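You operate a simulated robot arm through the tools that you are given. There is no shell and no other tool. Be economical: measure what you need, move in short steps, check, and stop when the job is done.

You are at the controls of a simulated robot arm. One attempt, no reset.

## Task
Tint the mixing cup to the sand card and stir it even.
Fine: under the spout, pump as the card says, then out on to the table; stirrer back in its tub. Set down upright: mixing cup.

It is judged by the outcome, as a careful person would: the job done as asked, and still so three seconds after it is handed in. It fails if anything else is knocked over, pushed out of place, dropped, spilled or broken.

## Robot
A 6-joint arm with a two-finger parallel gripper, fixed in place. Base frame: the origin is at the foot of the arm, x ahead of it, y to its left, z up; the work surface is at about z = 0. Units: cm, degrees, N and s.
With the tool pointing down near the work surface it reaches from about 14 to 58 cm from the base axis. Its first joint turns from -66.0 to 66.0 degrees. Payload 2.1 kg.
The tool frame sits at the grasp point between the pads (the TCP): z along the fingers, y along the line on which they close. The tips reach 3 cm beyond it. The gripper opens to 9.4 cm. The fingers are 2.8 cm wide and 1 cm thick; the gripper's body (5 by 9.6 cm) begins 5.5 cm behind the TCP.
Orientation is told as [roll, pitch, yaw] about the base's x, y, z axes, in that order, counted from this pose: with the fingers straight down and closing along the base's y, the tool's x points along the base's -x, its y along +y and its z along -z.

## Interface
- The arm moves only by the tool move_arm. Its argument "targets" is one flat list of numbers, 7 for each row, row after row: the shift along the base's x, y, z in units of 40 mm (1.0 is 40 mm), then the turn, a rotation vector about the base's x, y, z in units of 6 degrees (1.0 is 6 degrees), then the opening, from 0 (shut) to 1 (fully open). In form: [tx, ty, tz, ax, ay, az, jaw, tx, ty, tz, ax, ay, az, jaw, ...]. A call has 1 to 8 rows; each row shifts and turns the commanded pose from where the row before left it. A call with a number of a shift or a turn outside -1 to 1 is refused whole. A row lasts 0.2 s, in which the tool goes at most 5 cm and 8.6 degrees; a call with a longer step from one row to the next is refused whole, and so is a gripper value outside its range. A pose out of reach is approached as far as the arm can. The call stops where the force on the tool passes 70 N (or 10 N more than at its start, if that is more) or the arm is blocked; 0.2 s more then pass. Each finger travels about 7.2 cm/s and halts on what it meets, pressing with about 33 N; the grip force reading is that of the motor and also rises with nothing between the fingers. The clock runs only during rows and for 0.2 s after the last one: add rows that do not move to give the fingers time. It gives the time, the measured TCP pose, the force on the tool (base axes), the opening and the grip force at its end, in the units of the frame above (readings bear some noise), with the torque about the TCP (base axes, N m) and any sound that the robot's microphone picked up.
- Cameras (640 x 400 px; columns grow to the right, rows downward): "scene" is fixed at [7.29, -37.02, 50.14]; the picture's right is [0.64, -0.77, 0.00], its down [-0.38, -0.32, -0.87] and it looks along [0.67, 0.56, -0.49] (base axes); focal length 251 px, centre (320, 200). "wrist" rides on the gripper at [7.6, 1.4, -10.2] in the tool frame; the picture's right is [-0.18, 0.98, 0.00], its down [-0.75, -0.14, -0.64] and it looks along [-0.63, -0.12, 0.77] (tool axes); focal length 243 px, centre (320, 200).
- camera(camera): a new picture of that camera. The clock stands still meanwhile.
- point_at(camera, pixels): for up to 12 pixels [column, row] of the newest picture of that camera ("zoom" is the newest enlarged one), the place [x, y, z] in the base frame of the surface seen there, good to about 0.2 cm, but the place of the scene camera against the robot may be out by one fixed shift of up to 1.8 cm in any direction. The clock stands still meanwhile.
- zoom(camera, box): a new picture of the part [left, top, right, bottom] of that camera's present view, enlarged. The clock stands still meanwhile.
- job_done(): hands the job in; it is judged then, once.

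Keep the steps short. Do not move on a guess: measure, check each grasp and each placing, and mend mistakes. In all there are 80 turns and 46 pictures (those below and enlarged ones count). Leave the gripper open and the arm clear of the work at the hand-in unless told otherwise, and finish with a single line.

The tools are called after ">>>" by a JSON object that holds its "name" and its "arguments". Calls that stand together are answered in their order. move_arm: Moves the arm, as the interface text tells. Its arguments: {"type":"object","properties":{"targets":{"type":"array","items":{"type":"number"}}},"required":["targets"]} The other tools are called the same way: camera (camera) takes a picture; point_at (camera, pixels) gives the place of the surface under pixels of a picture; zoom (camera, box) takes an enlarged picture of a part of a camera's view; job_done () hands the job in.

At the start:

```text
clock: 0.0
eef_pos: [35.51, -12.15, 37.08]
tcp_rot: [0.1, -0.1, -0.2]
force: [0.4, -1.0, 0.4]
torque: [0.03, 0.0, -0.01]
opening: 9.42
gripper_force: 0.0
```

scene: 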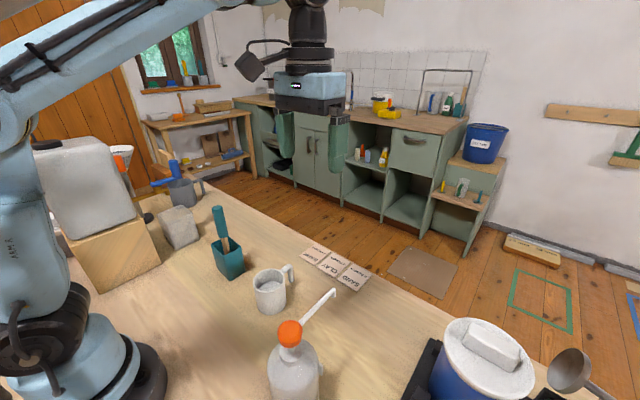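
wrist: 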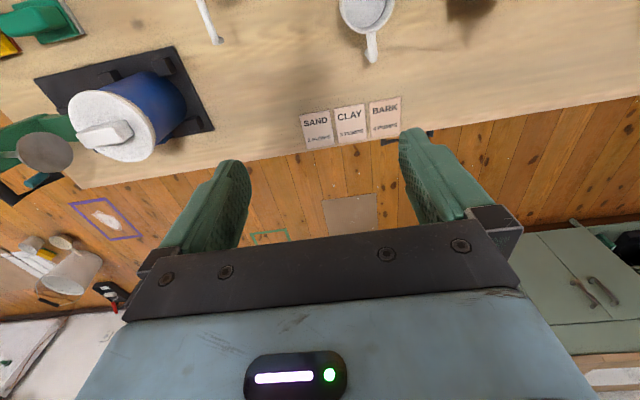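

The scene shows cards, a white mug, a teal tub with the stirrer, and a pump bottle with an orange head. I'll enlarge the cards first, then the work area.

>>> {"name": "zoom", "arguments": {"camera": "wrist", "box": [290, 85, 410, 160]}}

>>> {"name": "zoom", "arguments": {"camera": "scene", "box": [180, 190, 420, 400]}}

```text
5.33 times, centred on (350, 122) of wrist
```

zoom: 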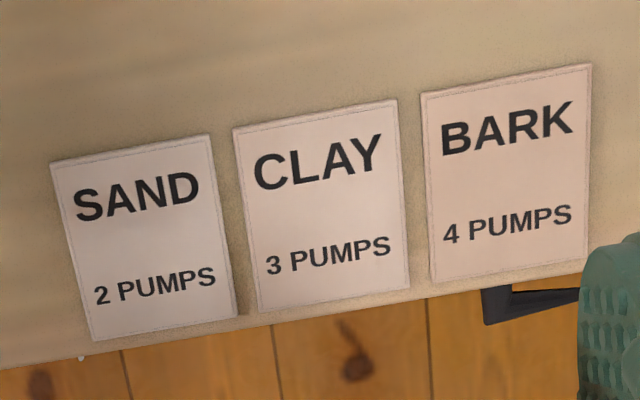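

```text
1.90 times, centred on (300, 295) of scene
```

zoom: 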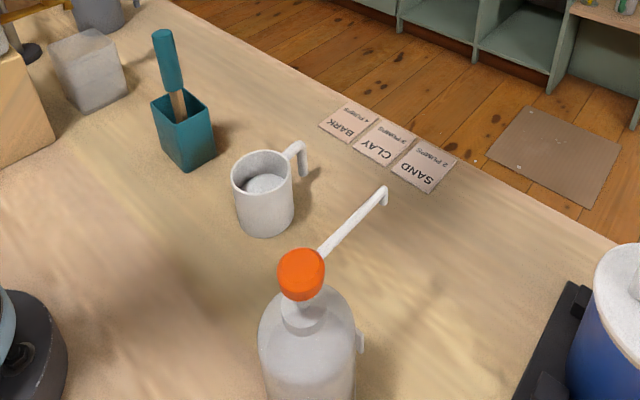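

Sand is 2 pumps. Measuring mug, spout, pump head, stirrer and tub in the enlarged scene picture.

>>> {"name": "point_at", "arguments": {"camera": "zoom", "pixels": [[233, 172], [290, 170], [262, 153], [263, 184], [262, 233], [303, 147], [303, 172], [302, 258], [300, 295], [384, 190], [385, 203], [340, 237]]}}

>>> {"name": "point_at", "arguments": {"camera": "zoom", "pixels": [[161, 34], [172, 88], [178, 110], [152, 102], [180, 122], [208, 105], [186, 168], [263, 330], [360, 345], [430, 170], [300, 320], [350, 320]]}}

```text
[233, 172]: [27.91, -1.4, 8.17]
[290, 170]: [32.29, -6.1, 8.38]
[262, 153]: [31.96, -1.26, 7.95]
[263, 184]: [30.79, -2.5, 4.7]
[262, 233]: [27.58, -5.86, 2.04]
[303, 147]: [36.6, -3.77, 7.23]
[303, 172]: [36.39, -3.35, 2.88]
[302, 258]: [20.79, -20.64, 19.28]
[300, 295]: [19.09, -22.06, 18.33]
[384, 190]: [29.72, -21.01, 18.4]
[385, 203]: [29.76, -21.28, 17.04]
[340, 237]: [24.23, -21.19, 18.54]
```

```text
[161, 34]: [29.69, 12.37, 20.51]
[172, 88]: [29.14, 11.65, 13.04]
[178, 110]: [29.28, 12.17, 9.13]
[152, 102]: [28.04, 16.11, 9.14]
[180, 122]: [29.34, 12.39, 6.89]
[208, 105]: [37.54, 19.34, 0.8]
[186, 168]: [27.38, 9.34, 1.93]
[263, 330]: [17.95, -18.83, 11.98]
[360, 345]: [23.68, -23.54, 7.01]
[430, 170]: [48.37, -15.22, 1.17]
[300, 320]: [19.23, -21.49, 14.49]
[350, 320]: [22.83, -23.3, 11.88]
```

Now the same things from the wrist picture, which has no fixed shift: cards, spout tip (217,42), mug handle (371,60), mug rim.

>>> {"name": "point_at", "arguments": {"camera": "wrist", "pixels": [[316, 125], [349, 120], [384, 118], [216, 41], [205, 15], [371, 60], [372, 40], [366, 34], [342, 12], [365, 12], [280, 80], [393, 8]]}}

>>> {"name": "point_at", "arguments": {"camera": "scene", "pixels": [[344, 276], [330, 264], [316, 252], [420, 330], [240, 310]]}}

```text
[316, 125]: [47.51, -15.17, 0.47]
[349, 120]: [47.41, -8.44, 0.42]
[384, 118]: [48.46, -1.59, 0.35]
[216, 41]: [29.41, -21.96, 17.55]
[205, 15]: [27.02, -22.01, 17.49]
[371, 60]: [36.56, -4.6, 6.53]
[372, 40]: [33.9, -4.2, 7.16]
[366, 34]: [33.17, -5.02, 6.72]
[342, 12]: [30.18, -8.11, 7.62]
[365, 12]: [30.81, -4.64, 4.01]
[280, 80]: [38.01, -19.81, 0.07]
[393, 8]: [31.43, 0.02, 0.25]
```

```text
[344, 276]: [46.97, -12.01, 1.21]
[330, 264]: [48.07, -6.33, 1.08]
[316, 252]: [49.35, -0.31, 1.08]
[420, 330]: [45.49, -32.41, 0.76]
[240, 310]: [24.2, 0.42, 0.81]
```

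The scene camera is shifted by roughly (+0.3, +0.95, +0.85). The mug is at about (30,-4.6), radius about 3.3, with its handle towards +x. The spout tip is at about (29.4,-22,17).

The gripper won't fit upright beneath the spout. So I'll hold the mug body with the tool tilted 40°, then swing it in from the +y side. First I'll go to a tilted pre-grasp well back from the mug.

>>> {"name": "move_arm", "arguments": {"targets": [-0.472, 0.236, -0.534, 0, -0.833, 0, 1, -0.472, 0.236, -0.534, 0, -0.833, 0, 1, -0.472, 0.236, -0.534, 0, -0.833, 0, 1, -0.472, 0.236, -0.534, 0, -0.833, 0, 1, -0.472, 0.236, -0.534, 0, -0.833, 0, 1, -0.472, 0.236, -0.534, 0, -0.833, 0, 1, -0.472, 0.236, -0.534, 0, -0.833, 0, 1, -0.472, 0.236, -0.534, 0, -0.833, 0, 1]}}

>>> {"name": "camera", "arguments": {"camera": "wrist"}}

>>> {"name": "camera", "arguments": {"camera": "scene"}}

```text
clock: 1.8
eef_pos: [25.7, -7.65, 20.04]
tcp_rot: [0.1, -40.0, -0.1]
force: [-0.5, 0.4, 0.2]
torque: [0.0, 0.01, 0.0]
opening: 9.38
gripper_force: 0.1
out of reach, approached as far as the arm can: row 7, 8
```

```text
41 pictures are left
```

wrist: 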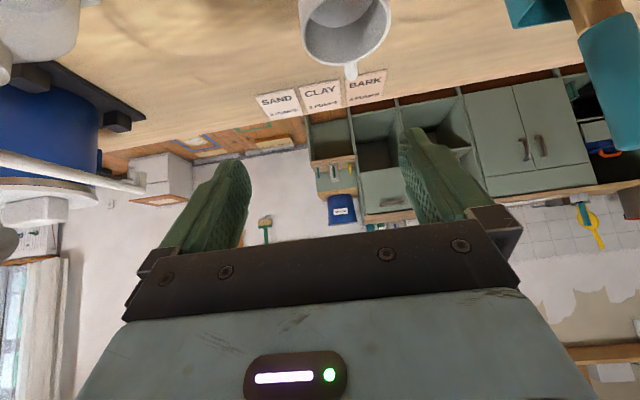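

```text
40 pictures are left
```

scene: 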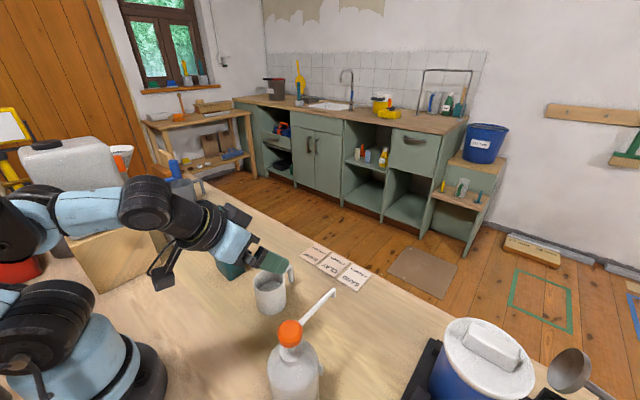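

The pre-grasp was too close to the base, so I'll descend more vertically instead. Measuring the mug from the wrist view: rim (302..390, ~20), handle (351,70).

>>> {"name": "point_at", "arguments": {"camera": "wrist", "pixels": [[304, 30], [389, 22], [346, 62], [351, 72], [350, 78], [325, 57], [372, 52], [345, 30], [5, 70], [140, 188], [512, 20], [600, 50]]}}

>>> {"name": "zoom", "arguments": {"camera": "scene", "box": [200, 240, 360, 340]}}

```text
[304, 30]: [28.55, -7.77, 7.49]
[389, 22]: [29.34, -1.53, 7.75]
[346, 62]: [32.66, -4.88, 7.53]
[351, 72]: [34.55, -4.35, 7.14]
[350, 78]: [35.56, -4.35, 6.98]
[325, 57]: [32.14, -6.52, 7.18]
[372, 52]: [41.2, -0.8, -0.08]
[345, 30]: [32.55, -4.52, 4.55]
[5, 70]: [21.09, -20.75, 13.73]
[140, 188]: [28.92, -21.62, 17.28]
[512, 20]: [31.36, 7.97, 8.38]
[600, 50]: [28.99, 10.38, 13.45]
```

```text
4.00 times, centred on (280, 290) of scene
```

zoom: 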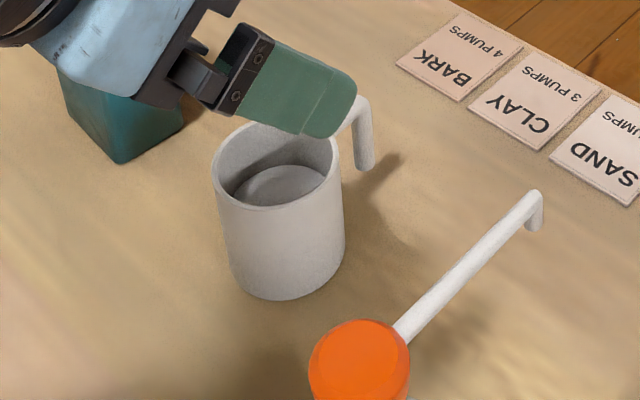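

Mug centre is (29.7,-4.65) with the rim at z 7.5. I'll move over it, staying high, and check where the pose lands.

>>> {"name": "move_arm", "arguments": {"targets": [0.5, 0.375, 0, 0, 0, 0, 1, 0.5, 0.375, 0, 0, 0, 0, 1]}}

```text
clock: 2.4
eef_pos: [29.88, -4.6, 20.2]
tcp_rot: [0.0, -40.1, -0.1]
force: [-0.4, -0.4, 0.0]
torque: [-0.01, 0.02, 0.03]
opening: 9.41
gripper_force: 0.1
```

The pose is relative to where the arm stopped. Descending 11 cm to straddle the rim.

>>> {"name": "move_arm", "arguments": {"targets": [0, 0, -0.7, 0, 0, 0, 1, 0, 0, -0.7, 0, 0, 0, 1, 0, 0, -0.7, 0, 0, 0, 1, 0, 0, -0.65, 0, 0, 0, 1]}}

>>> {"name": "zoom", "arguments": {"camera": "scene", "box": [180, 220, 340, 340]}}

```text
clock: 3.4
eef_pos: [29.8, -4.56, 9.19]
tcp_rot: [0.0, -40.0, -0.1]
force: [-0.5, -0.1, 1.1]
torque: [0.0, -0.03, 0.01]
opening: 9.41
gripper_force: 0.0
```

```text
3.33 times, centred on (260, 280) of scene
```

zoom: 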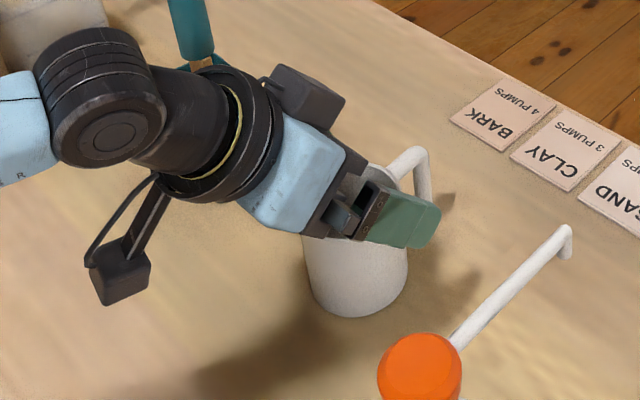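

The fingers straddle the mug and the camera box is clear of the table. Descending 4.5 cm more, then closing.

>>> {"name": "move_arm", "arguments": {"targets": [0, 0, -0.4, 0, 0, 0, 1, 0, 0, -0.4, 0, 0, 0, 1, 0, 0, -0.33, 0, 0, 0, 1]}}

>>> {"name": "move_arm", "arguments": {"targets": [0, 0, 0, 0, 0, 0, 0.6, 0, 0, 0, 0, 0, 0, 0.6, 0, 0, 0, 0, 0, 0, 0.6, 0, 0, 0, 0, 0, 0, 0.6]}}

```text
clock: 4.2
eef_pos: [29.97, -4.56, 6.52]
tcp_rot: [0.0, -40.0, -0.2]
force: [-0.1, 0.4, -0.2]
torque: [0.0, -0.02, 0.02]
opening: 9.41
gripper_force: 0.0
out of reach, approached as far as the arm can: row 2, 3
```

```text
clock: 5.2
eef_pos: [29.91, -4.73, 6.61]
tcp_rot: [0.0, -40.0, 0.0]
force: [0.2, 0.0, -0.1]
torque: [0.0, 0.03, 0.03]
opening: 6.9
gripper_force: 32.6
```

The jaws stopped at 6.9 cm with 33 N, so they hold the mug. A dark box sits on the flange's upper side and could meet the spout, so I'll measure it from the newest zoom, when the TCP was at z 9.19.

>>> {"name": "point_at", "arguments": {"camera": "zoom", "pixels": [[340, 98], [278, 70], [328, 125], [300, 105], [268, 95], [310, 72], [320, 195], [345, 150], [265, 80], [120, 280]]}}

```text
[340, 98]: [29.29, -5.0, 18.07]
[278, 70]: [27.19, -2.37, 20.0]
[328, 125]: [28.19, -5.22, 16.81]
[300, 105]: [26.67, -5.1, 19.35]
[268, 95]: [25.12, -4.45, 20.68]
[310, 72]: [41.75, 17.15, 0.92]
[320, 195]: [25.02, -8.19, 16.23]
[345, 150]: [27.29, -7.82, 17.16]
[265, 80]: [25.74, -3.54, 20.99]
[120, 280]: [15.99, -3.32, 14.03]
```

Grip holds and the box clears the spout if the mug sits at about (30,-21.5). Lifting the mug 1.6 cm and checking the load.

>>> {"name": "move_arm", "arguments": {"targets": [0.05, 0, 0.1, 0, 0, 0, 0.6, 0.05, 0, 0.15, 0, 0, 0, 0.6, 0, 0, 0.15, 0, 0, 0, 0.6, 0, 0, 0, 0, 0, 0, 0.6]}}

>>> {"name": "zoom", "arguments": {"camera": "scene", "box": [180, 220, 340, 340]}}

```text
clock: 6.2
eef_pos: [30.43, -4.62, 8.24]
tcp_rot: [-0.1, -40.0, 0.0]
force: [0.3, -1.0, -2.4]
torque: [-0.03, 0.02, -0.01]
opening: 6.91
gripper_force: 33.0
```

```text
3.33 times, centred on (260, 280) of scene
```

zoom: 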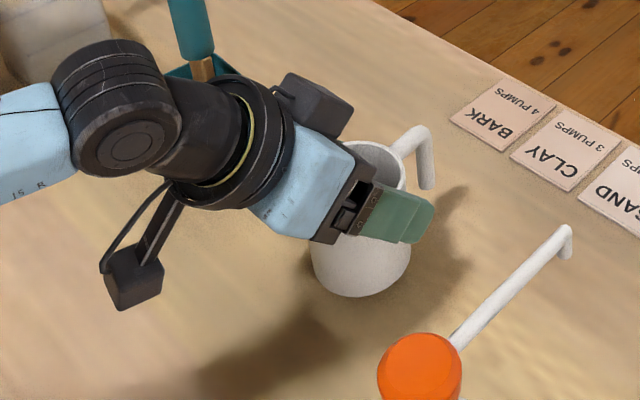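

The mug is held upright, about 2.4 N. Now turning yaw towards -90 in place while drifting slightly to -y.

>>> {"name": "move_arm", "arguments": {"targets": [0, -0.05, 0, 0, 0, -0.5, 0.6, 0, -0.12, 0, 0, 0, -0.9, 0.6, 0, -0.12, 0, 0, 0, -0.9, 0.6, 0, -0.12, 0, 0, 0, -0.9, 0.6, 0, -0.12, 0, 0, 0, -0.9, 0.6, 0, -0.12, 0, 0, 0, -0.9, 0.6, 0, -0.12, 0, 0, 0, -0.9, 0.6, 0, -0.05, 0, 0, 0, -0.5, 0.6]}}

```text
clock: 8.0
eef_pos: [30.39, -7.96, 8.18]
tcp_rot: [0.1, -40.0, -38.6]
force: [0.9, -0.1, -1.2]
torque: [-0.02, 0.05, -0.01]
opening: 6.92
gripper_force: 32.9
```

Yaw is -38.6 and the tilt is kept. Continuing to about -80.

>>> {"name": "move_arm", "arguments": {"targets": [0, -0.05, 0, 0, 0, -0.6, 0.6, 0, -0.08, 0, 0, 0, -1, 0.6, 0, -0.08, 0, 0, 0, -1, 0.6, 0, -0.08, 0, 0, 0, -1, 0.6, 0, -0.08, 0, 0, 0, -1, 0.6, 0, -0.08, 0, 0, 0, -1, 0.6, 0, -0.05, 0, 0, 0, -1, 0.6, 0, -0.05, 0, 0, 0, -0.6, 0.6]}}

>>> {"name": "camera", "arguments": {"camera": "scene"}}

```text
clock: 9.8
eef_pos: [30.3, -10.11, 8.09]
tcp_rot: [0.0, -40.0, -81.8]
force: [0.7, 0.0, -1.7]
torque: [-0.02, 0.02, 0.04]
opening: 6.91
gripper_force: 33.1
```

```text
36 pictures are left
```

scene: 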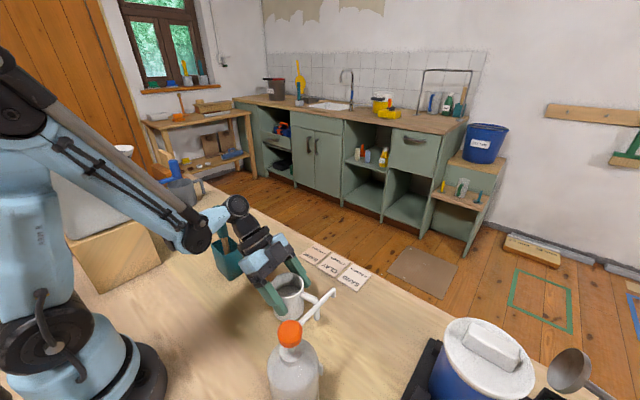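

The mug is turned and upright. Adding 18° more yaw and moving to y≈-14, x≈30, then I'll look closely at the box and spout.

>>> {"name": "move_arm", "arguments": {"targets": [0, -0.15, -0.05, 0, 0, -0.6, 0.6, 0, -0.2, -0.05, 0, 0, -0.8, 0.6, 0, -0.2, -0.05, 0, 0, -0.8, 0.6, 0, -0.2, -0.05, 0, 0, -0.8, 0.6, 0, -0.15, 0, 0, 0, 0, 0.6]}}

>>> {"name": "zoom", "arguments": {"camera": "scene", "box": [220, 220, 380, 340]}}

>>> {"name": "camera", "arguments": {"camera": "wrist"}}

```text
clock: 11.0
eef_pos: [30.43, -13.72, 7.37]
tcp_rot: [0.1, -40.0, -99.8]
force: [-0.5, -1.1, -1.6]
torque: [-0.01, -0.02, -0.01]
opening: 6.89
gripper_force: 33.4
```

```text
3.33 times, centred on (300, 280) of scene
```

zoom: 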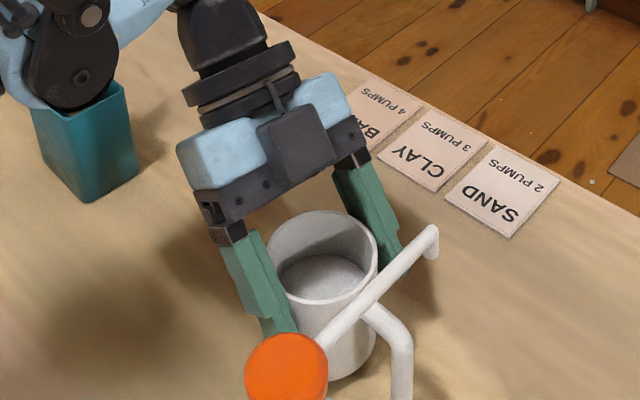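

```text
34 pictures are left
```

wrist: 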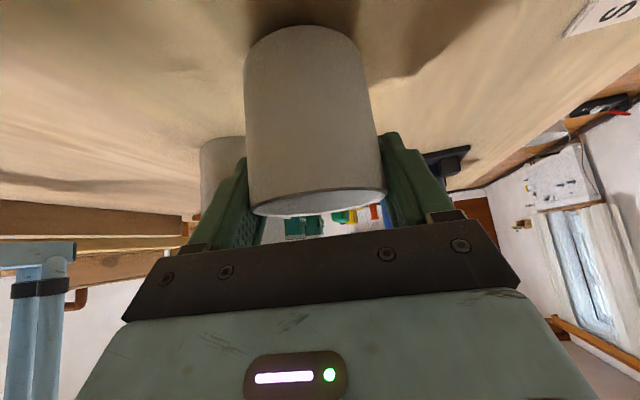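

The mug is clear so far. The wrist joint appears in front of the tub, so I'll check how near it is to the stirrer.

>>> {"name": "point_at", "arguments": {"camera": "zoom", "pixels": [[80, 75], [100, 40], [60, 105], [110, 100], [85, 150], [40, 108], [320, 125], [300, 105], [432, 230], [432, 257], [285, 350], [352, 365]]}}

>>> {"name": "zoom", "arguments": {"camera": "scene", "box": [180, 170, 300, 290]}}

```text
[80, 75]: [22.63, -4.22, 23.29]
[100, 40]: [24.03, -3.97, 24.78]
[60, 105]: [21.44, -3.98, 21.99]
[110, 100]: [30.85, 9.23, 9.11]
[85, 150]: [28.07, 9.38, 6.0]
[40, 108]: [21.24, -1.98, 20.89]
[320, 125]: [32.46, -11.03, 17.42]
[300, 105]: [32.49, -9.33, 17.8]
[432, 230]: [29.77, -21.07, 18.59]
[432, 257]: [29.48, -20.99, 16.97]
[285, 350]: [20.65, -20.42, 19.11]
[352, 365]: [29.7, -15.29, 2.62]
```

```text
3.33 times, centred on (240, 230) of scene
```

zoom: 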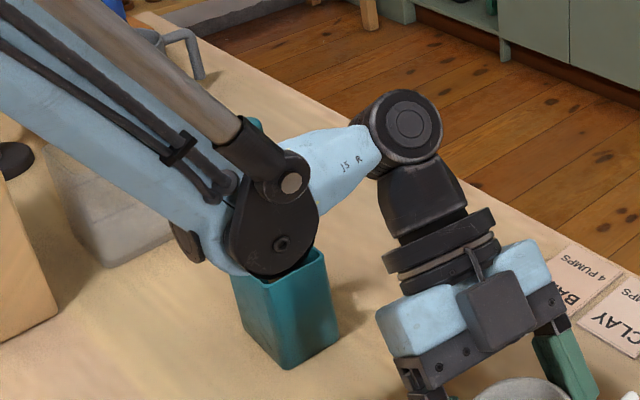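

The arm is about 13 cm from the stirrer, which is undisturbed. Sliding the mug in under the spout to TCP (29.8,-21.5), still lifted 0.7 cm.

>>> {"name": "move_arm", "arguments": {"targets": [0, -0.15, 0, 0, 0, 0, 0.6, -0.03, -0.3, 0, 0, 0, 0, 0.6, -0.03, -0.35, 0, 0, 0, 0, 0.6, -0.03, -0.35, 0, 0, 0, 0, 0.6, -0.03, -0.3, 0, 0, 0, 0, 0.6, -0.03, -0.3, 0, 0, 0, 0, 0.6, 0, -0.2, 0, 0, 0, 0, 0.6]}}

>>> {"name": "zoom", "arguments": {"camera": "scene", "box": [240, 240, 400, 360]}}

```text
clock: 12.6
eef_pos: [29.72, -21.48, 7.18]
tcp_rot: [-0.1, -40.0, -99.7]
force: [0.2, 0.0, -2.0]
torque: [0.01, -0.02, -0.03]
opening: 6.9
gripper_force: 33.2
```

```text
3.33 times, centred on (320, 300) of scene
```

zoom: 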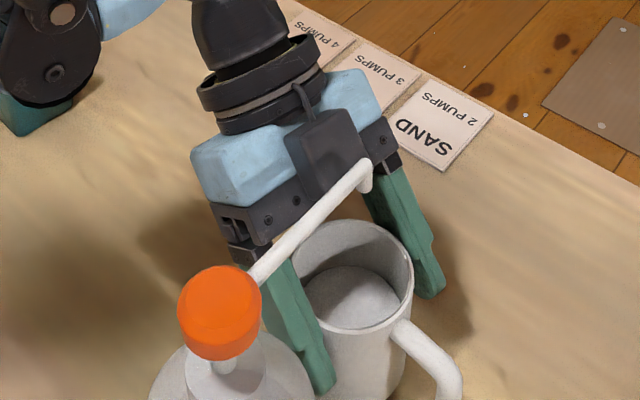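

Measuring the mug rim against the nozzle before lowering.

>>> {"name": "point_at", "arguments": {"camera": "zoom", "pixels": [[411, 285], [345, 330], [305, 245], [390, 240], [366, 190], [362, 165], [345, 150], [250, 270], [320, 320], [395, 320], [350, 226]]}}

```text
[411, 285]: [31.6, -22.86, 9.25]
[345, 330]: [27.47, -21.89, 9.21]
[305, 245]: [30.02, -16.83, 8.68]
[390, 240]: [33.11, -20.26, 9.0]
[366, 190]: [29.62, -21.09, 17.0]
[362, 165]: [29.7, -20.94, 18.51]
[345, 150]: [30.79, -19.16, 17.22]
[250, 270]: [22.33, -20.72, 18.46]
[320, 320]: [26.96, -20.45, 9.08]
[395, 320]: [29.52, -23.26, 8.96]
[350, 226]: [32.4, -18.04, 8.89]
```

The nozzle is 1 cm from the mug centre, well inside the 3 cm bore. Nudging 0.4 cm in and lowering to the table.

>>> {"name": "move_arm", "arguments": {"targets": [0, -0.05, 0, 0, 0, 0, 0.6, 0, -0.05, -0.05, 0, 0, 0, 0.6, 0, 0, -0.05, 0, 0, 0, 0.6, 0, 0, -0.04, 0, 0, 0, 0.6, 0, 0, 0, 0, 0, 0, 0.6]}}

```text
clock: 13.8
eef_pos: [29.82, -21.91, 6.75]
tcp_rot: [0.1, -40.1, -99.7]
force: [-0.1, 0.0, -2.3]
torque: [0.01, 0.0, 0.02]
opening: 6.9
gripper_force: 32.9
```

>>> {"name": "move_arm", "arguments": {"targets": [0, 0, -0.03, 0, 0, 0, 0.6, 0, 0, -0.02, 0, 0, 0, 0.6, 0, 0, 0, 0, 0, 0, 0.6]}}

```text
clock: 14.6
eef_pos: [29.88, -21.95, 6.53]
tcp_rot: [0.0, -40.0, -99.6]
force: [-0.6, 0.1, 1.6]
torque: [0.08, -0.05, 0.04]
opening: 6.89
gripper_force: 33.2
```

Force changed from -2.3 to +1.6 N, so the mug is on the table. Opening slightly to about 7.9 cm so the finger doesn't touch the bottle.

>>> {"name": "move_arm", "arguments": {"targets": [0, 0, 0, 0, 0, 0, 0.78, 0, 0, 0, 0, 0, 0, 0.84, 0, 0, 0, 0, 0, 0, 0.84]}}

>>> {"name": "zoom", "arguments": {"camera": "scene", "box": [240, 240, 400, 360]}}

```text
clock: 15.4
eef_pos: [29.8, -21.96, 6.56]
tcp_rot: [0.0, -40.0, -99.7]
force: [0.4, -0.4, -0.4]
torque: [-0.02, 0.0, 0.0]
opening: 7.89
gripper_force: 0.2
```

```text
3.33 times, centred on (320, 300) of scene
```

zoom: 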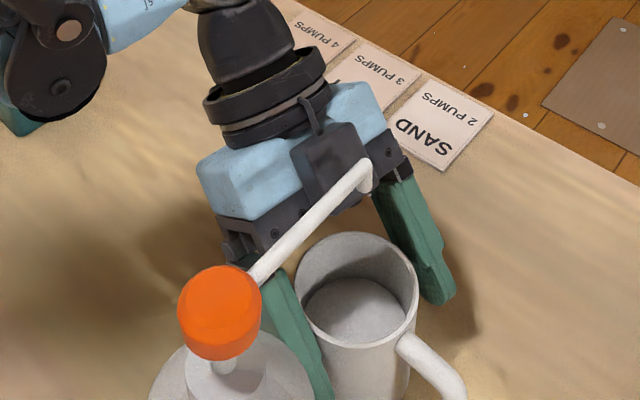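

Released with clearance on both sides. Withdrawing along the tool axis 12 cm.

>>> {"name": "move_arm", "arguments": {"targets": [0.05, 0.25, 0.22, 0, 0, 0, 0.84, 0.07, 0.42, 0.45, 0, 0, 0, 0.84, 0.07, 0.5, 0.5, 0, 0, 0, 0.84, 0.07, 0.6, 0.6, 0, 0, 0, 0.84, 0.07, 0.6, 0.6, 0, 0, 0, 0.84]}}

>>> {"name": "camera", "arguments": {"camera": "scene"}}

```text
clock: 16.6
eef_pos: [31.12, -12.36, 15.91]
tcp_rot: [0.1, -40.0, -99.7]
force: [0.2, 0.2, 0.7]
torque: [-0.02, -0.02, 0.03]
opening: 7.9
gripper_force: 0.0
```

```text
30 pictures are left
```

scene: 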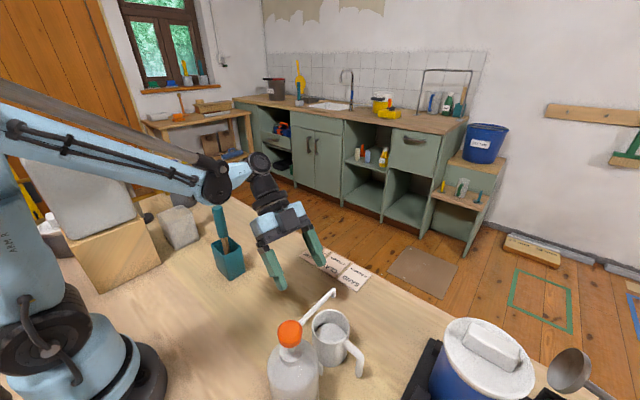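

Mug stands under the spout. Measuring the pump head more exactly, and raising and straightening the tool with the jaws shut.

>>> {"name": "zoom", "arguments": {"camera": "scene", "box": [250, 280, 370, 400]}}

>>> {"name": "move_arm", "arguments": {"targets": [0, 0, 0.35, 0.82, -0.14, 0, 0.5, 0, 0, 0.35, 0.82, -0.14, 0, 0.2, 0, 0, 0.35, 0.82, -0.14, 0, 0, 0, 0, 0.35, 0.82, -0.14, 0, 0, 0, 0, 0.35, 0.82, -0.14, 0, 0, 0, 0, 0.35, 0.82, -0.14, 0, 0, 0, 0, 0.35, 0.82, -0.14, 0, 0, 0, 0, 0.35, 0.82, -0.14, 0, 0]}}

```text
3.33 times, centred on (310, 340) of scene
```

zoom: 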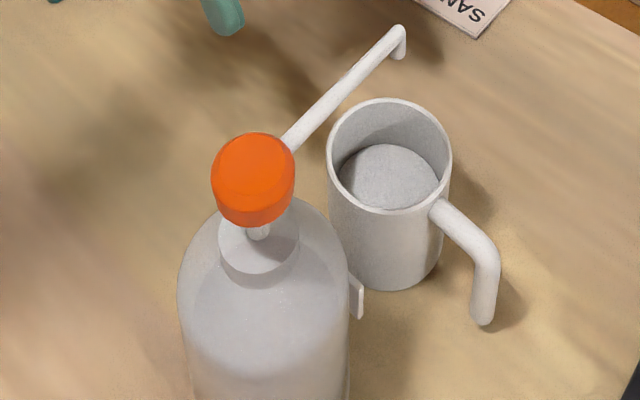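

```text
clock: 18.4
eef_pos: [31.08, -12.43, 27.3]
tcp_rot: [0.1, 0.0, -99.8]
force: [-0.5, 0.2, 0.9]
torque: [0.01, 0.02, -0.03]
opening: 0.0
gripper_force: 32.6
```

Measuring the orange head: top centre near (253,172), edges (213,180), (294,170), (250,135), (255,208).

>>> {"name": "point_at", "arguments": {"camera": "zoom", "pixels": [[253, 172], [216, 178], [291, 170], [250, 137], [255, 205], [255, 222], [400, 30], [402, 55], [260, 235]]}}

```text
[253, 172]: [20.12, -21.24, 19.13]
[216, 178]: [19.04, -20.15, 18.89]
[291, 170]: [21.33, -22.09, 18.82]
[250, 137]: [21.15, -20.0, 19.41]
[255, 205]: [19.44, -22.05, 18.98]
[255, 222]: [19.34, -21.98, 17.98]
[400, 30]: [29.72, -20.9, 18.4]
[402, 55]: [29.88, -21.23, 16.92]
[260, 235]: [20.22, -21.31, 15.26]
```

Corrected head centre is (19.9,-22.05), top z 18.2. Moving above it at z≈27, then checking.

>>> {"name": "move_arm", "arguments": {"targets": [-0.56, -0.48, 0, 0, 0, 0, 0, -0.56, -0.48, 0, 0, 0, 0, 0, -0.56, -0.48, 0, 0, 0, 0, 0, -0.56, -0.48, 0, 0, 0, 0, 0, -0.56, -0.48, 0, 0, 0, 0, 0]}}

>>> {"name": "move_arm", "arguments": {"targets": [0, 0, -0.5, 0, 0, 0, 0, 0, 0, -0.4, 0, 0, 0, 0, 0, 0, -0.3, 0, 0, 0, 0]}}

>>> {"name": "zoom", "arguments": {"camera": "scene", "box": [220, 200, 400, 400]}}

```text
clock: 19.6
eef_pos: [19.87, -21.97, 27.28]
tcp_rot: [0.1, 0.0, -99.7]
force: [-0.3, 0.0, 0.7]
torque: [0.0, -0.03, 0.01]
opening: 0.02
gripper_force: 33.2
```

```text
clock: 20.4
eef_pos: [19.96, -22.09, 22.51]
tcp_rot: [0.0, -0.1, -99.8]
force: [-0.5, 0.8, -0.1]
torque: [0.01, 0.03, 0.0]
opening: 0.0
gripper_force: 32.9
```

```text
2.00 times, centred on (310, 300) of scene
```

zoom: 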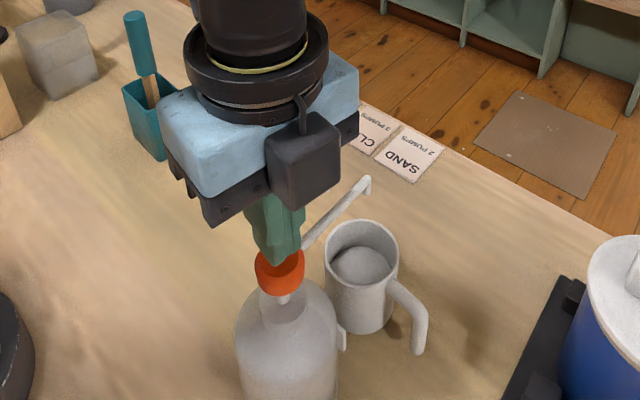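

The tips are centred over the head. Pressing down slowly, first 2 cm, watching the force.

>>> {"name": "move_arm", "arguments": {"targets": [0, 0, -0.15, 0, 0, 0, 0, 0, 0, -0.12, 0, 0, 0, 0, 0, 0, -0.1, 0, 0, 0, 0, 0, 0, -0.1, 0, 0, 0, 0, 0, 0, -0.05, 0, 0, 0, 0]}}

```text
clock: 21.6
eef_pos: [19.88, -21.95, 20.46]
tcp_rot: [0.0, -0.1, -99.7]
force: [-1.4, 2.6, 6.3]
torque: [0.13, 0.06, 0.0]
opening: 0.04
gripper_force: 32.9
```

Contact at 6 N (spring). Continuing down in small steps to find the bottom of the stroke.

>>> {"name": "move_arm", "arguments": {"targets": [0, 0, -0.08, 0, 0, 0, 0, 0, 0, -0.08, 0, 0, 0, 0, 0, 0, -0.08, 0, 0, 0, 0, 0, 0, 0, 0, 0, 0, 0]}}

>>> {"name": "zoom", "arguments": {"camera": "scene", "box": [250, 260, 390, 400]}}

```text
clock: 22.6
eef_pos: [19.97, -22.06, 19.45]
tcp_rot: [0.1, 0.0, -99.6]
force: [3.5, 7.0, 32.0]
torque: [0.26, -0.15, -0.05]
opening: 0.0
gripper_force: 32.9
```

```text
2.86 times, centred on (320, 330) of scene
```

zoom: 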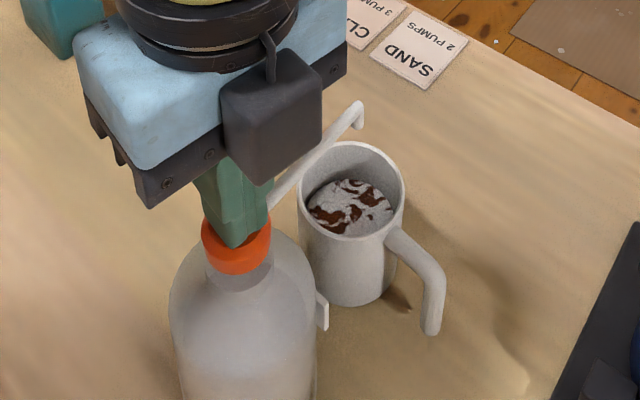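

The head bottomed at 32 N and colour fell into the mug. Raising fully so the head returns.

>>> {"name": "move_arm", "arguments": {"targets": [0, 0, 0.1, 0, 0, 0, 0, 0, 0, 0.2, 0, 0, 0, 0, 0, 0, 0.25, 0, 0, 0, 0, 0, 0, 0.25, 0, 0, 0, 0, 0, 0, 0, 0, 0, 0, 0]}}

>>> {"name": "zoom", "arguments": {"camera": "scene", "box": [260, 270, 370, 380]}}

```text
clock: 23.8
eef_pos: [19.91, -21.88, 22.56]
tcp_rot: [0.0, -0.1, -99.7]
force: [1.0, 0.5, 0.5]
torque: [0.03, -0.01, -0.01]
opening: 0.0
gripper_force: 33.0
```

```text
3.64 times, centred on (315, 325) of scene
```

zoom: 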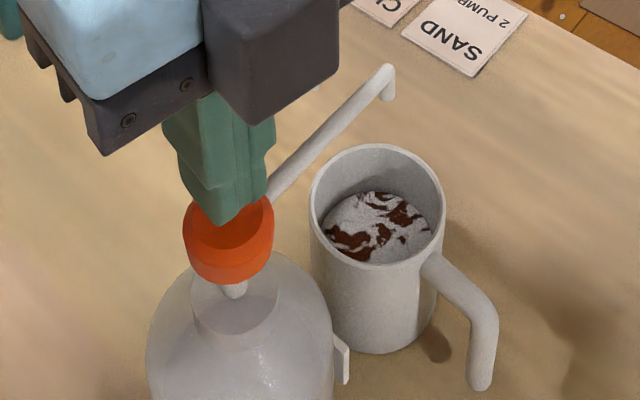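

Head is back up. Second press to the same depth.

>>> {"name": "move_arm", "arguments": {"targets": [0, 0, -0.2, 0, 0, 0, 0, 0, 0, -0.2, 0, 0, 0, 0, 0, 0, -0.12, 0, 0, 0, 0, 0, 0, -0.1, 0, 0, 0, 0, 0, 0, -0.08, 0, 0, 0, 0, 0, 0, -0.08, 0, 0, 0, 0, 0, 0, 0, 0, 0, 0, 0]}}

>>> {"name": "move_arm", "arguments": {"targets": [0, 0, 0.1, 0, 0, 0, 0, 0, 0, 0.2, 0, 0, 0, 0, 0, 0, 0.25, 0, 0, 0, 0, 0, 0, 0.25, 0, 0, 0, 0, 0, 0, 0.5, 0, 0, 0, 0, 0, 0, 0.6, 0, 0, 0, 0]}}

```text
clock: 25.4
eef_pos: [19.93, -22.08, 19.51]
tcp_rot: [0.2, -0.1, -99.7]
force: [6.8, -0.7, 24.6]
torque: [0.0, -0.18, 0.04]
opening: 0.0
gripper_force: 33.0
```

```text
clock: 26.8
eef_pos: [19.82, -21.98, 27.03]
tcp_rot: [0.0, 0.0, -99.7]
force: [0.3, 0.4, 0.3]
torque: [0.0, 0.0, -0.01]
opening: 0.0
gripper_force: 32.7
```

24.6 N at the same depth. Moving back to the stand-off and checking the mug for a second dose.

>>> {"name": "move_arm", "arguments": {"targets": [0.56, 0.48, 0, 0, 0, 0, 0, 0.56, 0.48, 0, 0, 0, 0, 0, 0.56, 0.48, 0, 0, 0, 0, 0.3, 0.56, 0.48, 0, 0, 0, 0, 0.6, 0.56, 0.48, 0, 0, 0, 0, 0.84]}}

>>> {"name": "zoom", "arguments": {"camera": "scene", "box": [260, 270, 370, 380]}}

```text
clock: 28.0
eef_pos: [31.13, -12.32, 27.18]
tcp_rot: [-0.1, -0.1, -99.7]
force: [-0.8, -0.1, 1.3]
torque: [0.02, 0.01, -0.01]
opening: 7.91
gripper_force: 0.1
```

```text
3.64 times, centred on (315, 325) of scene
```

zoom: 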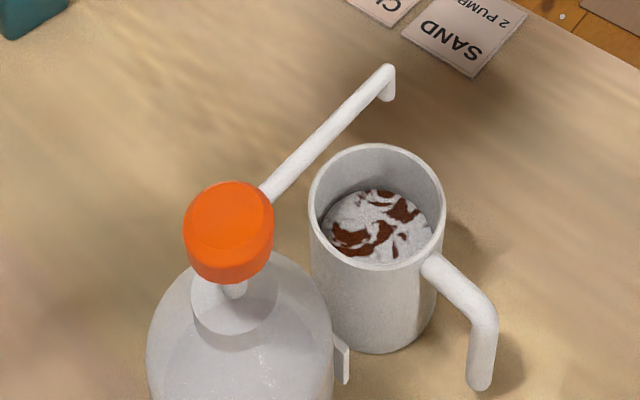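

Nothing has spilled and the head returned. Both presses reached the same bottomed depth (19.45 and 19.51), so that's 2 pumps. Tilting the tool back to 40° at the stand-off to fetch the mug.

>>> {"name": "move_arm", "arguments": {"targets": [0, 0, -0.35, -0.82, 0.14, 0, 0.84, 0, 0, -0.35, -0.82, 0.14, 0, 0.84, 0, 0, -0.35, -0.82, 0.14, 0, 0.84, 0, 0, -0.35, -0.82, 0.14, 0, 0.84, 0, 0, -0.35, -0.82, 0.14, 0, 0.84, 0, 0, -0.35, -0.82, 0.14, 0, 0.84, 0, 0, -0.35, -0.82, 0.14, 0, 0.84, 0, 0, -0.35, -0.82, 0.14, 0, 0.84]}}

>>> {"name": "zoom", "arguments": {"camera": "scene", "box": [300, 300, 370, 370]}}

```text
clock: 29.8
eef_pos: [31.19, -12.37, 15.89]
tcp_rot: [0.0, -40.1, -99.7]
force: [-0.1, 0.2, 0.8]
torque: [0.03, 0.02, 0.0]
opening: 7.92
gripper_force: 0.1
```

```text
5.71 times, centred on (335, 335) of scene
```

zoom: 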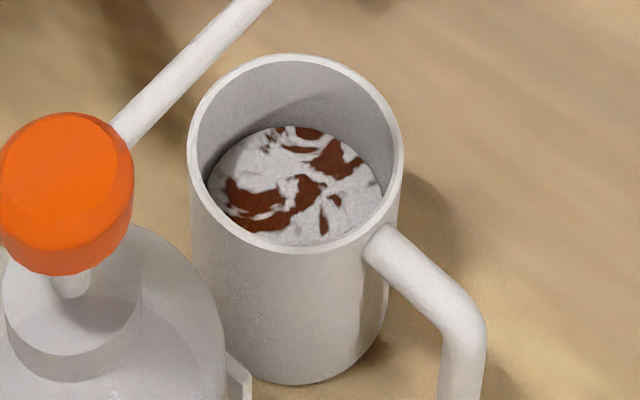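

Pose matches the withdrawal end. Going back in along the reversed path, with jaws at 7.9.

>>> {"name": "move_arm", "arguments": {"targets": [-0.07, -0.6, -0.6, 0, 0, 0, 0.84, -0.07, -0.6, -0.6, 0, 0, 0, 0.84, -0.07, -0.5, -0.5, 0, 0, 0, 0.84, -0.07, -0.42, -0.42, 0, 0, 0, 0.84, -0.05, -0.25, -0.22, 0, 0, 0, 0.84]}}

>>> {"name": "zoom", "arguments": {"camera": "scene", "box": [240, 240, 400, 360]}}

```text
clock: 31.0
eef_pos: [29.96, -21.99, 6.66]
tcp_rot: [-0.1, -39.9, -99.7]
force: [0.4, 0.3, -0.2]
torque: [0.0, 0.0, 0.01]
opening: 7.89
gripper_force: 0.0
```

```text
3.33 times, centred on (320, 300) of scene
```

zoom: 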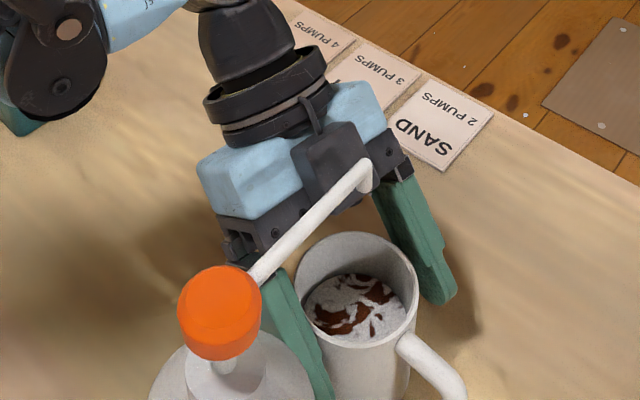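

Same place as before. Closing on the mug and lifting about 0.8 cm.

>>> {"name": "move_arm", "arguments": {"targets": [0, 0, 0, 0, 0, 0, 0.7, 0, 0, 0, 0, 0, 0, 0.6, 0, 0, 0, 0, 0, 0, 0.6, 0, 0, 0, 0, 0, 0, 0.6, 0, 0, 0.08, 0, 0, 0, 0.6, 0, 0, 0.1, 0, 0, 0, 0.6, 0, 0, 0, 0, 0, 0, 0.6]}}

```text
clock: 32.6
eef_pos: [29.78, -21.94, 7.34]
tcp_rot: [-0.1, -40.0, -99.7]
force: [-0.2, -0.6, -2.6]
torque: [0.03, 0.01, 0.04]
opening: 6.93
gripper_force: 33.1
```

Held (-2.6 N load). Drawing it straight out along +y to y≈-9.

>>> {"name": "move_arm", "arguments": {"targets": [0, 0.15, 0, 0, 0, 0, 0.6, 0, 0.3, 0, 0, 0, 0, 0.6, 0, 0.45, 0, 0, 0, 0, 0.6, 0, 0.55, 0, 0, 0, 0, 0.6, 0, 0.55, 0, 0, 0, 0, 0.6, 0, 0.55, 0, 0, 0, 0, 0.6, 0, 0.45, 0, 0, 0, 0, 0.6, 0, 0.25, 0, 0, 0, 0, 0.6]}}

>>> {"name": "move_arm", "arguments": {"targets": [0, 0, -0.07, 0, 0, 0, 0.6, 0, 0, -0.06, 0, 0, 0, 0.6, 0, 0, -0.04, 0, 0, 0, 0.6, 0, 0, 0, 0, 0, 0, 0.6]}}

```text
clock: 34.4
eef_pos: [29.83, -8.88, 7.21]
tcp_rot: [0.0, -40.0, -99.8]
force: [0.2, 0.3, -3.4]
torque: [-0.02, 0.02, 0.01]
opening: 6.94
gripper_force: 33.1
```

```text
clock: 35.4
eef_pos: [29.8, -9.01, 6.53]
tcp_rot: [0.0, -40.2, -99.7]
force: [-1.6, 8.6, 26.4]
torque: [0.24, -0.22, 0.06]
opening: 6.93
gripper_force: 32.6
```

Touching the table with 26 N. Easing up slightly, then opening wide (no bottle near here).

>>> {"name": "move_arm", "arguments": {"targets": [0, 0, 0.015, 0, 0, 0, 0.6, 0, 0, 0.01, 0, 0, 0, 0.6, 0, 0, 0, 0, 0, 0, 0.6]}}

>>> {"name": "move_arm", "arguments": {"targets": [0, 0, 0, 0, 0, 0, 0.8, 0, 0, 0, 0, 0, 0, 1, 0, 0, 0, 0, 0, 0, 1]}}

```text
clock: 36.2
eef_pos: [29.75, -8.94, 6.76]
tcp_rot: [0.0, -39.9, -99.6]
force: [-0.1, -0.7, -2.5]
torque: [0.04, 0.02, 0.0]
opening: 6.92
gripper_force: 33.4
```

```text
clock: 37.0
eef_pos: [29.8, -8.97, 6.73]
tcp_rot: [0.0, -40.1, -99.7]
force: [-0.1, 0.5, 0.7]
torque: [0.02, -0.04, -0.02]
opening: 9.4
gripper_force: 0.2
```

Released. The camera box trails toward +y near the tub, so I'm withdrawing straight up, not back.

>>> {"name": "move_arm", "arguments": {"targets": [0, 0, 0.3, 0, 0, 0, 1, 0, 0, 0.6, 0, 0, 0, 1, 0, 0, 0.7, 0, 0, 0, 1, 0, 0, 0.8, 0, 0, 0, 1, 0, 0, 0.8, 0, 0, 0, 1, 0, -0.3, 0.8, 0, 0, 0, 1]}}

>>> {"name": "move_arm", "arguments": {"targets": [0, 0, 0.2, 0.82, -0.14, 0, 1, 0, 0, 0.2, 0.82, -0.14, 0, 1, 0, 0, 0.2, 0.82, -0.14, 0, 1, 0, 0, 0.2, 0.82, -0.14, 0, 1, 0, 0, 0.2, 0.82, -0.14, 0, 1, 0, 0, 0.2, 0.82, -0.14, 0, 1, 0, 0, 0.2, 0.82, -0.14, 0, 1, 0, 0, 0.2, 0.82, -0.14, 0, 1]}}

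>>> {"name": "camera", "arguments": {"camera": "scene"}}

```text
clock: 38.4
eef_pos: [29.63, -10.16, 22.6]
tcp_rot: [0.1, -40.0, -99.6]
force: [-0.3, 0.2, 0.4]
torque: [0.03, 0.01, 0.01]
opening: 9.36
gripper_force: 0.0
```

```text
clock: 40.2
eef_pos: [29.81, -10.08, 29.12]
tcp_rot: [0.1, -0.1, -99.7]
force: [0.3, 0.2, 0.3]
torque: [-0.01, 0.02, -0.01]
opening: 9.4
gripper_force: 0.0
```

```text
22 pictures are left
```

scene: 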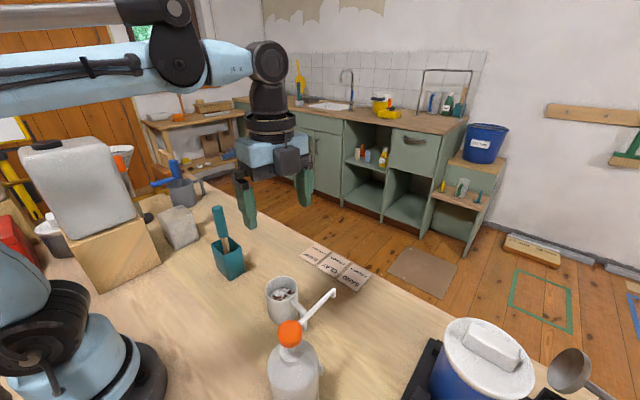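

Mug stands upright in the clear. Now a close look at the stirrer and tub, and the mug's new centre.

>>> {"name": "zoom", "arguments": {"camera": "scene", "box": [190, 195, 310, 330]}}

```text
2.96 times, centred on (250, 262) of scene
```

zoom: 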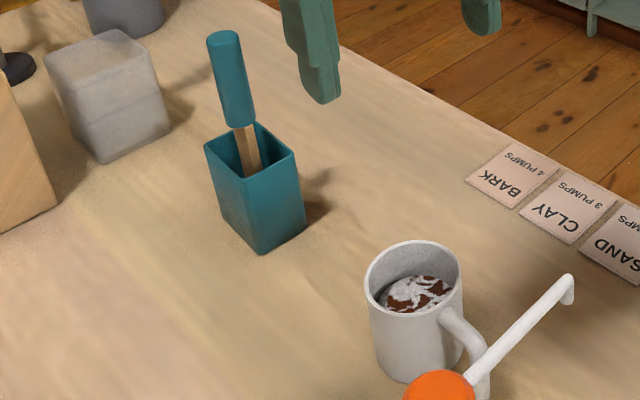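

>>> {"name": "point_at", "arguments": {"camera": "zoom", "pixels": [[222, 36], [229, 70], [237, 118], [245, 138], [255, 168], [208, 146], [246, 178], [293, 155], [256, 124], [262, 250], [212, 75], [247, 75]]}}

>>> {"name": "point_at", "arguments": {"camera": "zoom", "pixels": [[370, 270], [385, 300], [415, 243], [461, 270], [440, 306], [410, 312], [412, 293], [222, 32], [305, 222], [225, 215], [208, 40], [238, 36]]}}

```text
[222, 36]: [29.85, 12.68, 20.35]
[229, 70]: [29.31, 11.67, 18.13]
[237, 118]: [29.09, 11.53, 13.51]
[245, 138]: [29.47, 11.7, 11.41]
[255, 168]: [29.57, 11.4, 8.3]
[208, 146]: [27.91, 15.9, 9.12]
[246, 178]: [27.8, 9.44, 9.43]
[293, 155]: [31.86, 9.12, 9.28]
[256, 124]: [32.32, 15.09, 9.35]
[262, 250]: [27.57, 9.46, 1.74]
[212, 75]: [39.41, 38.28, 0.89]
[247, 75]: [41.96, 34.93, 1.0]
```

```text
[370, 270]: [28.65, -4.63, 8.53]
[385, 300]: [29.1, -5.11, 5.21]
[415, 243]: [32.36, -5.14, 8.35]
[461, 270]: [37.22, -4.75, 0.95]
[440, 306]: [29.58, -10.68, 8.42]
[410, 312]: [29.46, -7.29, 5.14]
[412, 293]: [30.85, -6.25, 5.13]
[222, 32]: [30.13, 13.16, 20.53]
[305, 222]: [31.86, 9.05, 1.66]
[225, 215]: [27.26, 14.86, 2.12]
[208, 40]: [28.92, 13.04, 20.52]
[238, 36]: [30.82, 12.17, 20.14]
```

Tub is true x 27.5–31.7, y 8.3–14.5, rim z 8.4. The stirrer stands nearly vertical at about (29.8,11.4), handle z 12.7–19.5. Mug centre is about (29.9,-8.5). I'm moving high over the stirrer and turning yaw back towards 0.

>>> {"name": "move_arm", "arguments": {"targets": [0, 0.25, 0.1, 0, 0, 1, 1, 0, 0.3, 0, 0, 0, 1, 1, 0, 0.3, 0, 0, 0, 1, 1, 0, 0.3, 0, 0, 0, 1, 1, 0, 0.3, 0, 0, 0, 1, 1, 0, 0.3, 0, 0, 0, 1, 1, 0, 0.3, 0, 0, 0, 1, 1, 0, 0.3, 0, 0, 0, 1, 1]}}

>>> {"name": "move_arm", "arguments": {"targets": [0, 0.3, 0, 0, 0, 1, 1, 0, 0.3, 0, 0, 0, 1, 1, 0, 0.3, 0, 0, 0, 1, 1, 0, 0.3, 0, 0, 0, 1, 1, 0, 0.2, 0, 0, 0, 1, 1, 0, 0.1, 0, 0, 0, 1, 1, 0, 0, 0, 0, 0, 1, 1, 0, 0, 0, 0, 0, 1, 1]}}

>>> {"name": "camera", "arguments": {"camera": "wrist"}}

```text
clock: 42.0
eef_pos: [29.77, -0.75, 29.43]
tcp_rot: [0.0, -0.1, -51.5]
force: [0.9, -0.4, 0.1]
torque: [0.02, 0.02, 0.01]
opening: 9.4
gripper_force: 0.1
```

```text
clock: 43.8
eef_pos: [29.85, 5.26, 29.51]
tcp_rot: [0.1, -0.1, -3.5]
force: [-0.1, 0.4, 0.5]
torque: [0.02, 0.01, 0.0]
opening: 9.37
gripper_force: 0.0
```

```text
20 pictures are left
```

wrist: 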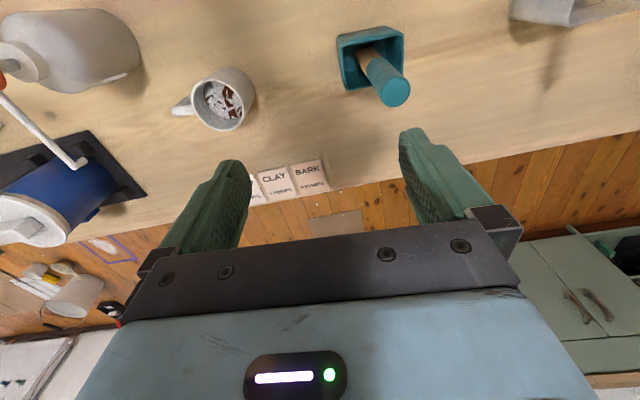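

Measuring stirrer, tub and mug from this wrist picture (no fixed shift).

>>> {"name": "point_at", "arguments": {"camera": "wrist", "pixels": [[395, 92], [384, 95], [407, 88], [378, 72], [370, 58], [339, 38], [402, 29], [346, 86], [403, 66], [206, 88], [252, 90], [225, 128]]}}

```text
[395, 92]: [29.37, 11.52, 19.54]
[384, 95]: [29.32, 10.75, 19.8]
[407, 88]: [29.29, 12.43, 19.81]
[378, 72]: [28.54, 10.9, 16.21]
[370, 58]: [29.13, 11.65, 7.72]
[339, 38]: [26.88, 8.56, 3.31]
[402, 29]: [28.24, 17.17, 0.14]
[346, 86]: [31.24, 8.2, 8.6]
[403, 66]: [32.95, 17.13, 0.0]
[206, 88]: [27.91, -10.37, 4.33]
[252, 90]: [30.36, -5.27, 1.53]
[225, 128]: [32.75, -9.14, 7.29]
```

Stirrer axis is at (29.45,11.5), top z 19.6. Moving over it, then down to TCP z 16.3 with jaws open.

>>> {"name": "move_arm", "arguments": {"targets": [-0.03, 0.5, 0, 0, 0, 0, 1, -0.04, 0.5, 0, 0, 0, 0, 1, -0.03, 0.5, 0, 0, 0, 0, 1, 0, 0.06, 0, 0, 0, 0, 1, 0, 0, -0.6, 0, 0, 0, 1, 0, 0, -0.6, 0, 0, 0, 1, 0, 0, -0.6, 0, 0, 0, 1]}}

>>> {"name": "move_arm", "arguments": {"targets": [0, 0, -0.6, 0, 0, 0, 1, 0, 0, -0.5, 0, 0, 0, 1, 0, 0, -0.4, 0, 0, 0, 1, 0, 0, 0, 0, 0, 0, 1]}}

>>> {"name": "zoom", "arguments": {"camera": "scene", "box": [170, 160, 310, 300]}}

```text
clock: 45.4
eef_pos: [29.26, 11.62, 22.25]
tcp_rot: [0.0, -0.1, -3.6]
force: [0.4, 0.2, 0.8]
torque: [0.01, 0.01, -0.02]
opening: 9.4
gripper_force: 0.0
```

```text
clock: 46.4
eef_pos: [29.43, 11.43, 16.27]
tcp_rot: [-0.1, -0.1, -3.7]
force: [0.1, 0.2, 0.1]
torque: [-0.01, -0.01, -0.02]
opening: 9.37
gripper_force: 0.1
```

```text
2.86 times, centred on (240, 230) of scene
```

zoom: 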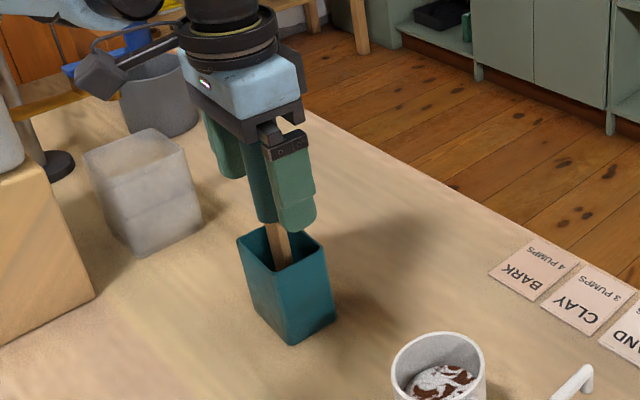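

The handle is between the fingers. Closing.

>>> {"name": "move_arm", "arguments": {"targets": [0, 0, 0, 0, 0, 0, 0.6, 0, 0, 0, 0, 0, 0, 0.3, 0, 0, 0, 0, 0, 0, 0.1, 0, 0, 0, 0, 0, 0, 0.1, 0, 0, 0, 0, 0, 0, 0.1, 0, 0, 0, 0, 0, 0, 0.1]}}

```text
clock: 47.8
eef_pos: [29.29, 11.43, 16.17]
tcp_rot: [-0.1, -0.1, -3.6]
force: [0.0, 0.8, 1.2]
torque: [-0.13, -0.02, -0.01]
opening: 2.28
gripper_force: 33.0
```

Gripped at 2.28 cm. Lifting straight up 11 cm.

>>> {"name": "move_arm", "arguments": {"targets": [0, 0, 0.1, 0, 0, 0, 0.1, 0, 0, 0.25, 0, 0, 0, 0.1, 0, 0, 0.4, 0, 0, 0, 0.1, 0, 0, 0.5, 0, 0, 0, 0.1, 0, 0, 0.5, 0, 0, 0, 0.1, 0, 0, 0.5, 0, 0, 0, 0.1, 0, 0, 0.4, 0, 0, 0, 0.1, 0, 0, 0.2, 0, 0, 0, 0.1]}}

>>> {"name": "camera", "arguments": {"camera": "scene"}}

```text
clock: 49.6
eef_pos: [29.41, 11.47, 27.75]
tcp_rot: [0.0, -0.2, -3.7]
force: [-0.4, -0.2, -0.9]
torque: [-0.01, -0.02, 0.03]
opening: 2.28
gripper_force: 33.0
```

```text
18 pictures are left
```

scene: 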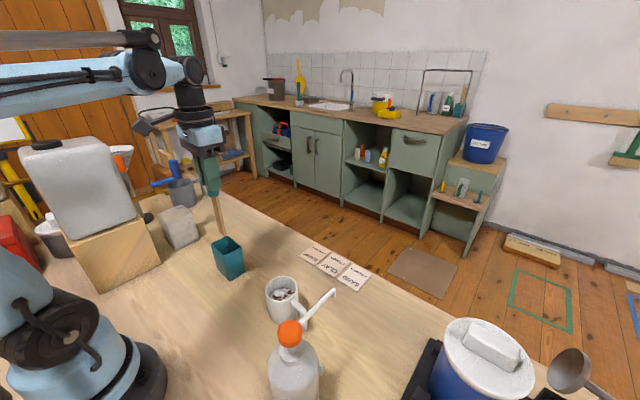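

Enlarging to see whether the tip has cleared the tub, and where it is.

>>> {"name": "zoom", "arguments": {"camera": "scene", "box": [180, 160, 280, 290]}}

>>> {"name": "point_at", "arguments": {"camera": "scene", "pixels": [[224, 238], [222, 232], [220, 220], [217, 205], [215, 195]]}}

```text
3.08 times, centred on (230, 225) of scene
```

zoom: 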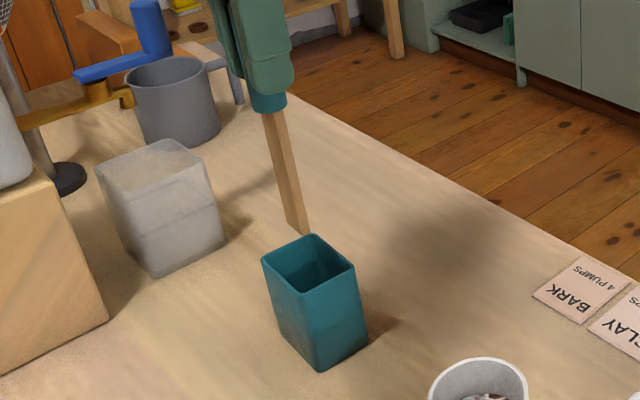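

```text
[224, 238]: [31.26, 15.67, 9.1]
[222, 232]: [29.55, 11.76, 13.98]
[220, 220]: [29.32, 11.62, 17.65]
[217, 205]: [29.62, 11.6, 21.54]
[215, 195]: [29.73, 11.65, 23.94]
```

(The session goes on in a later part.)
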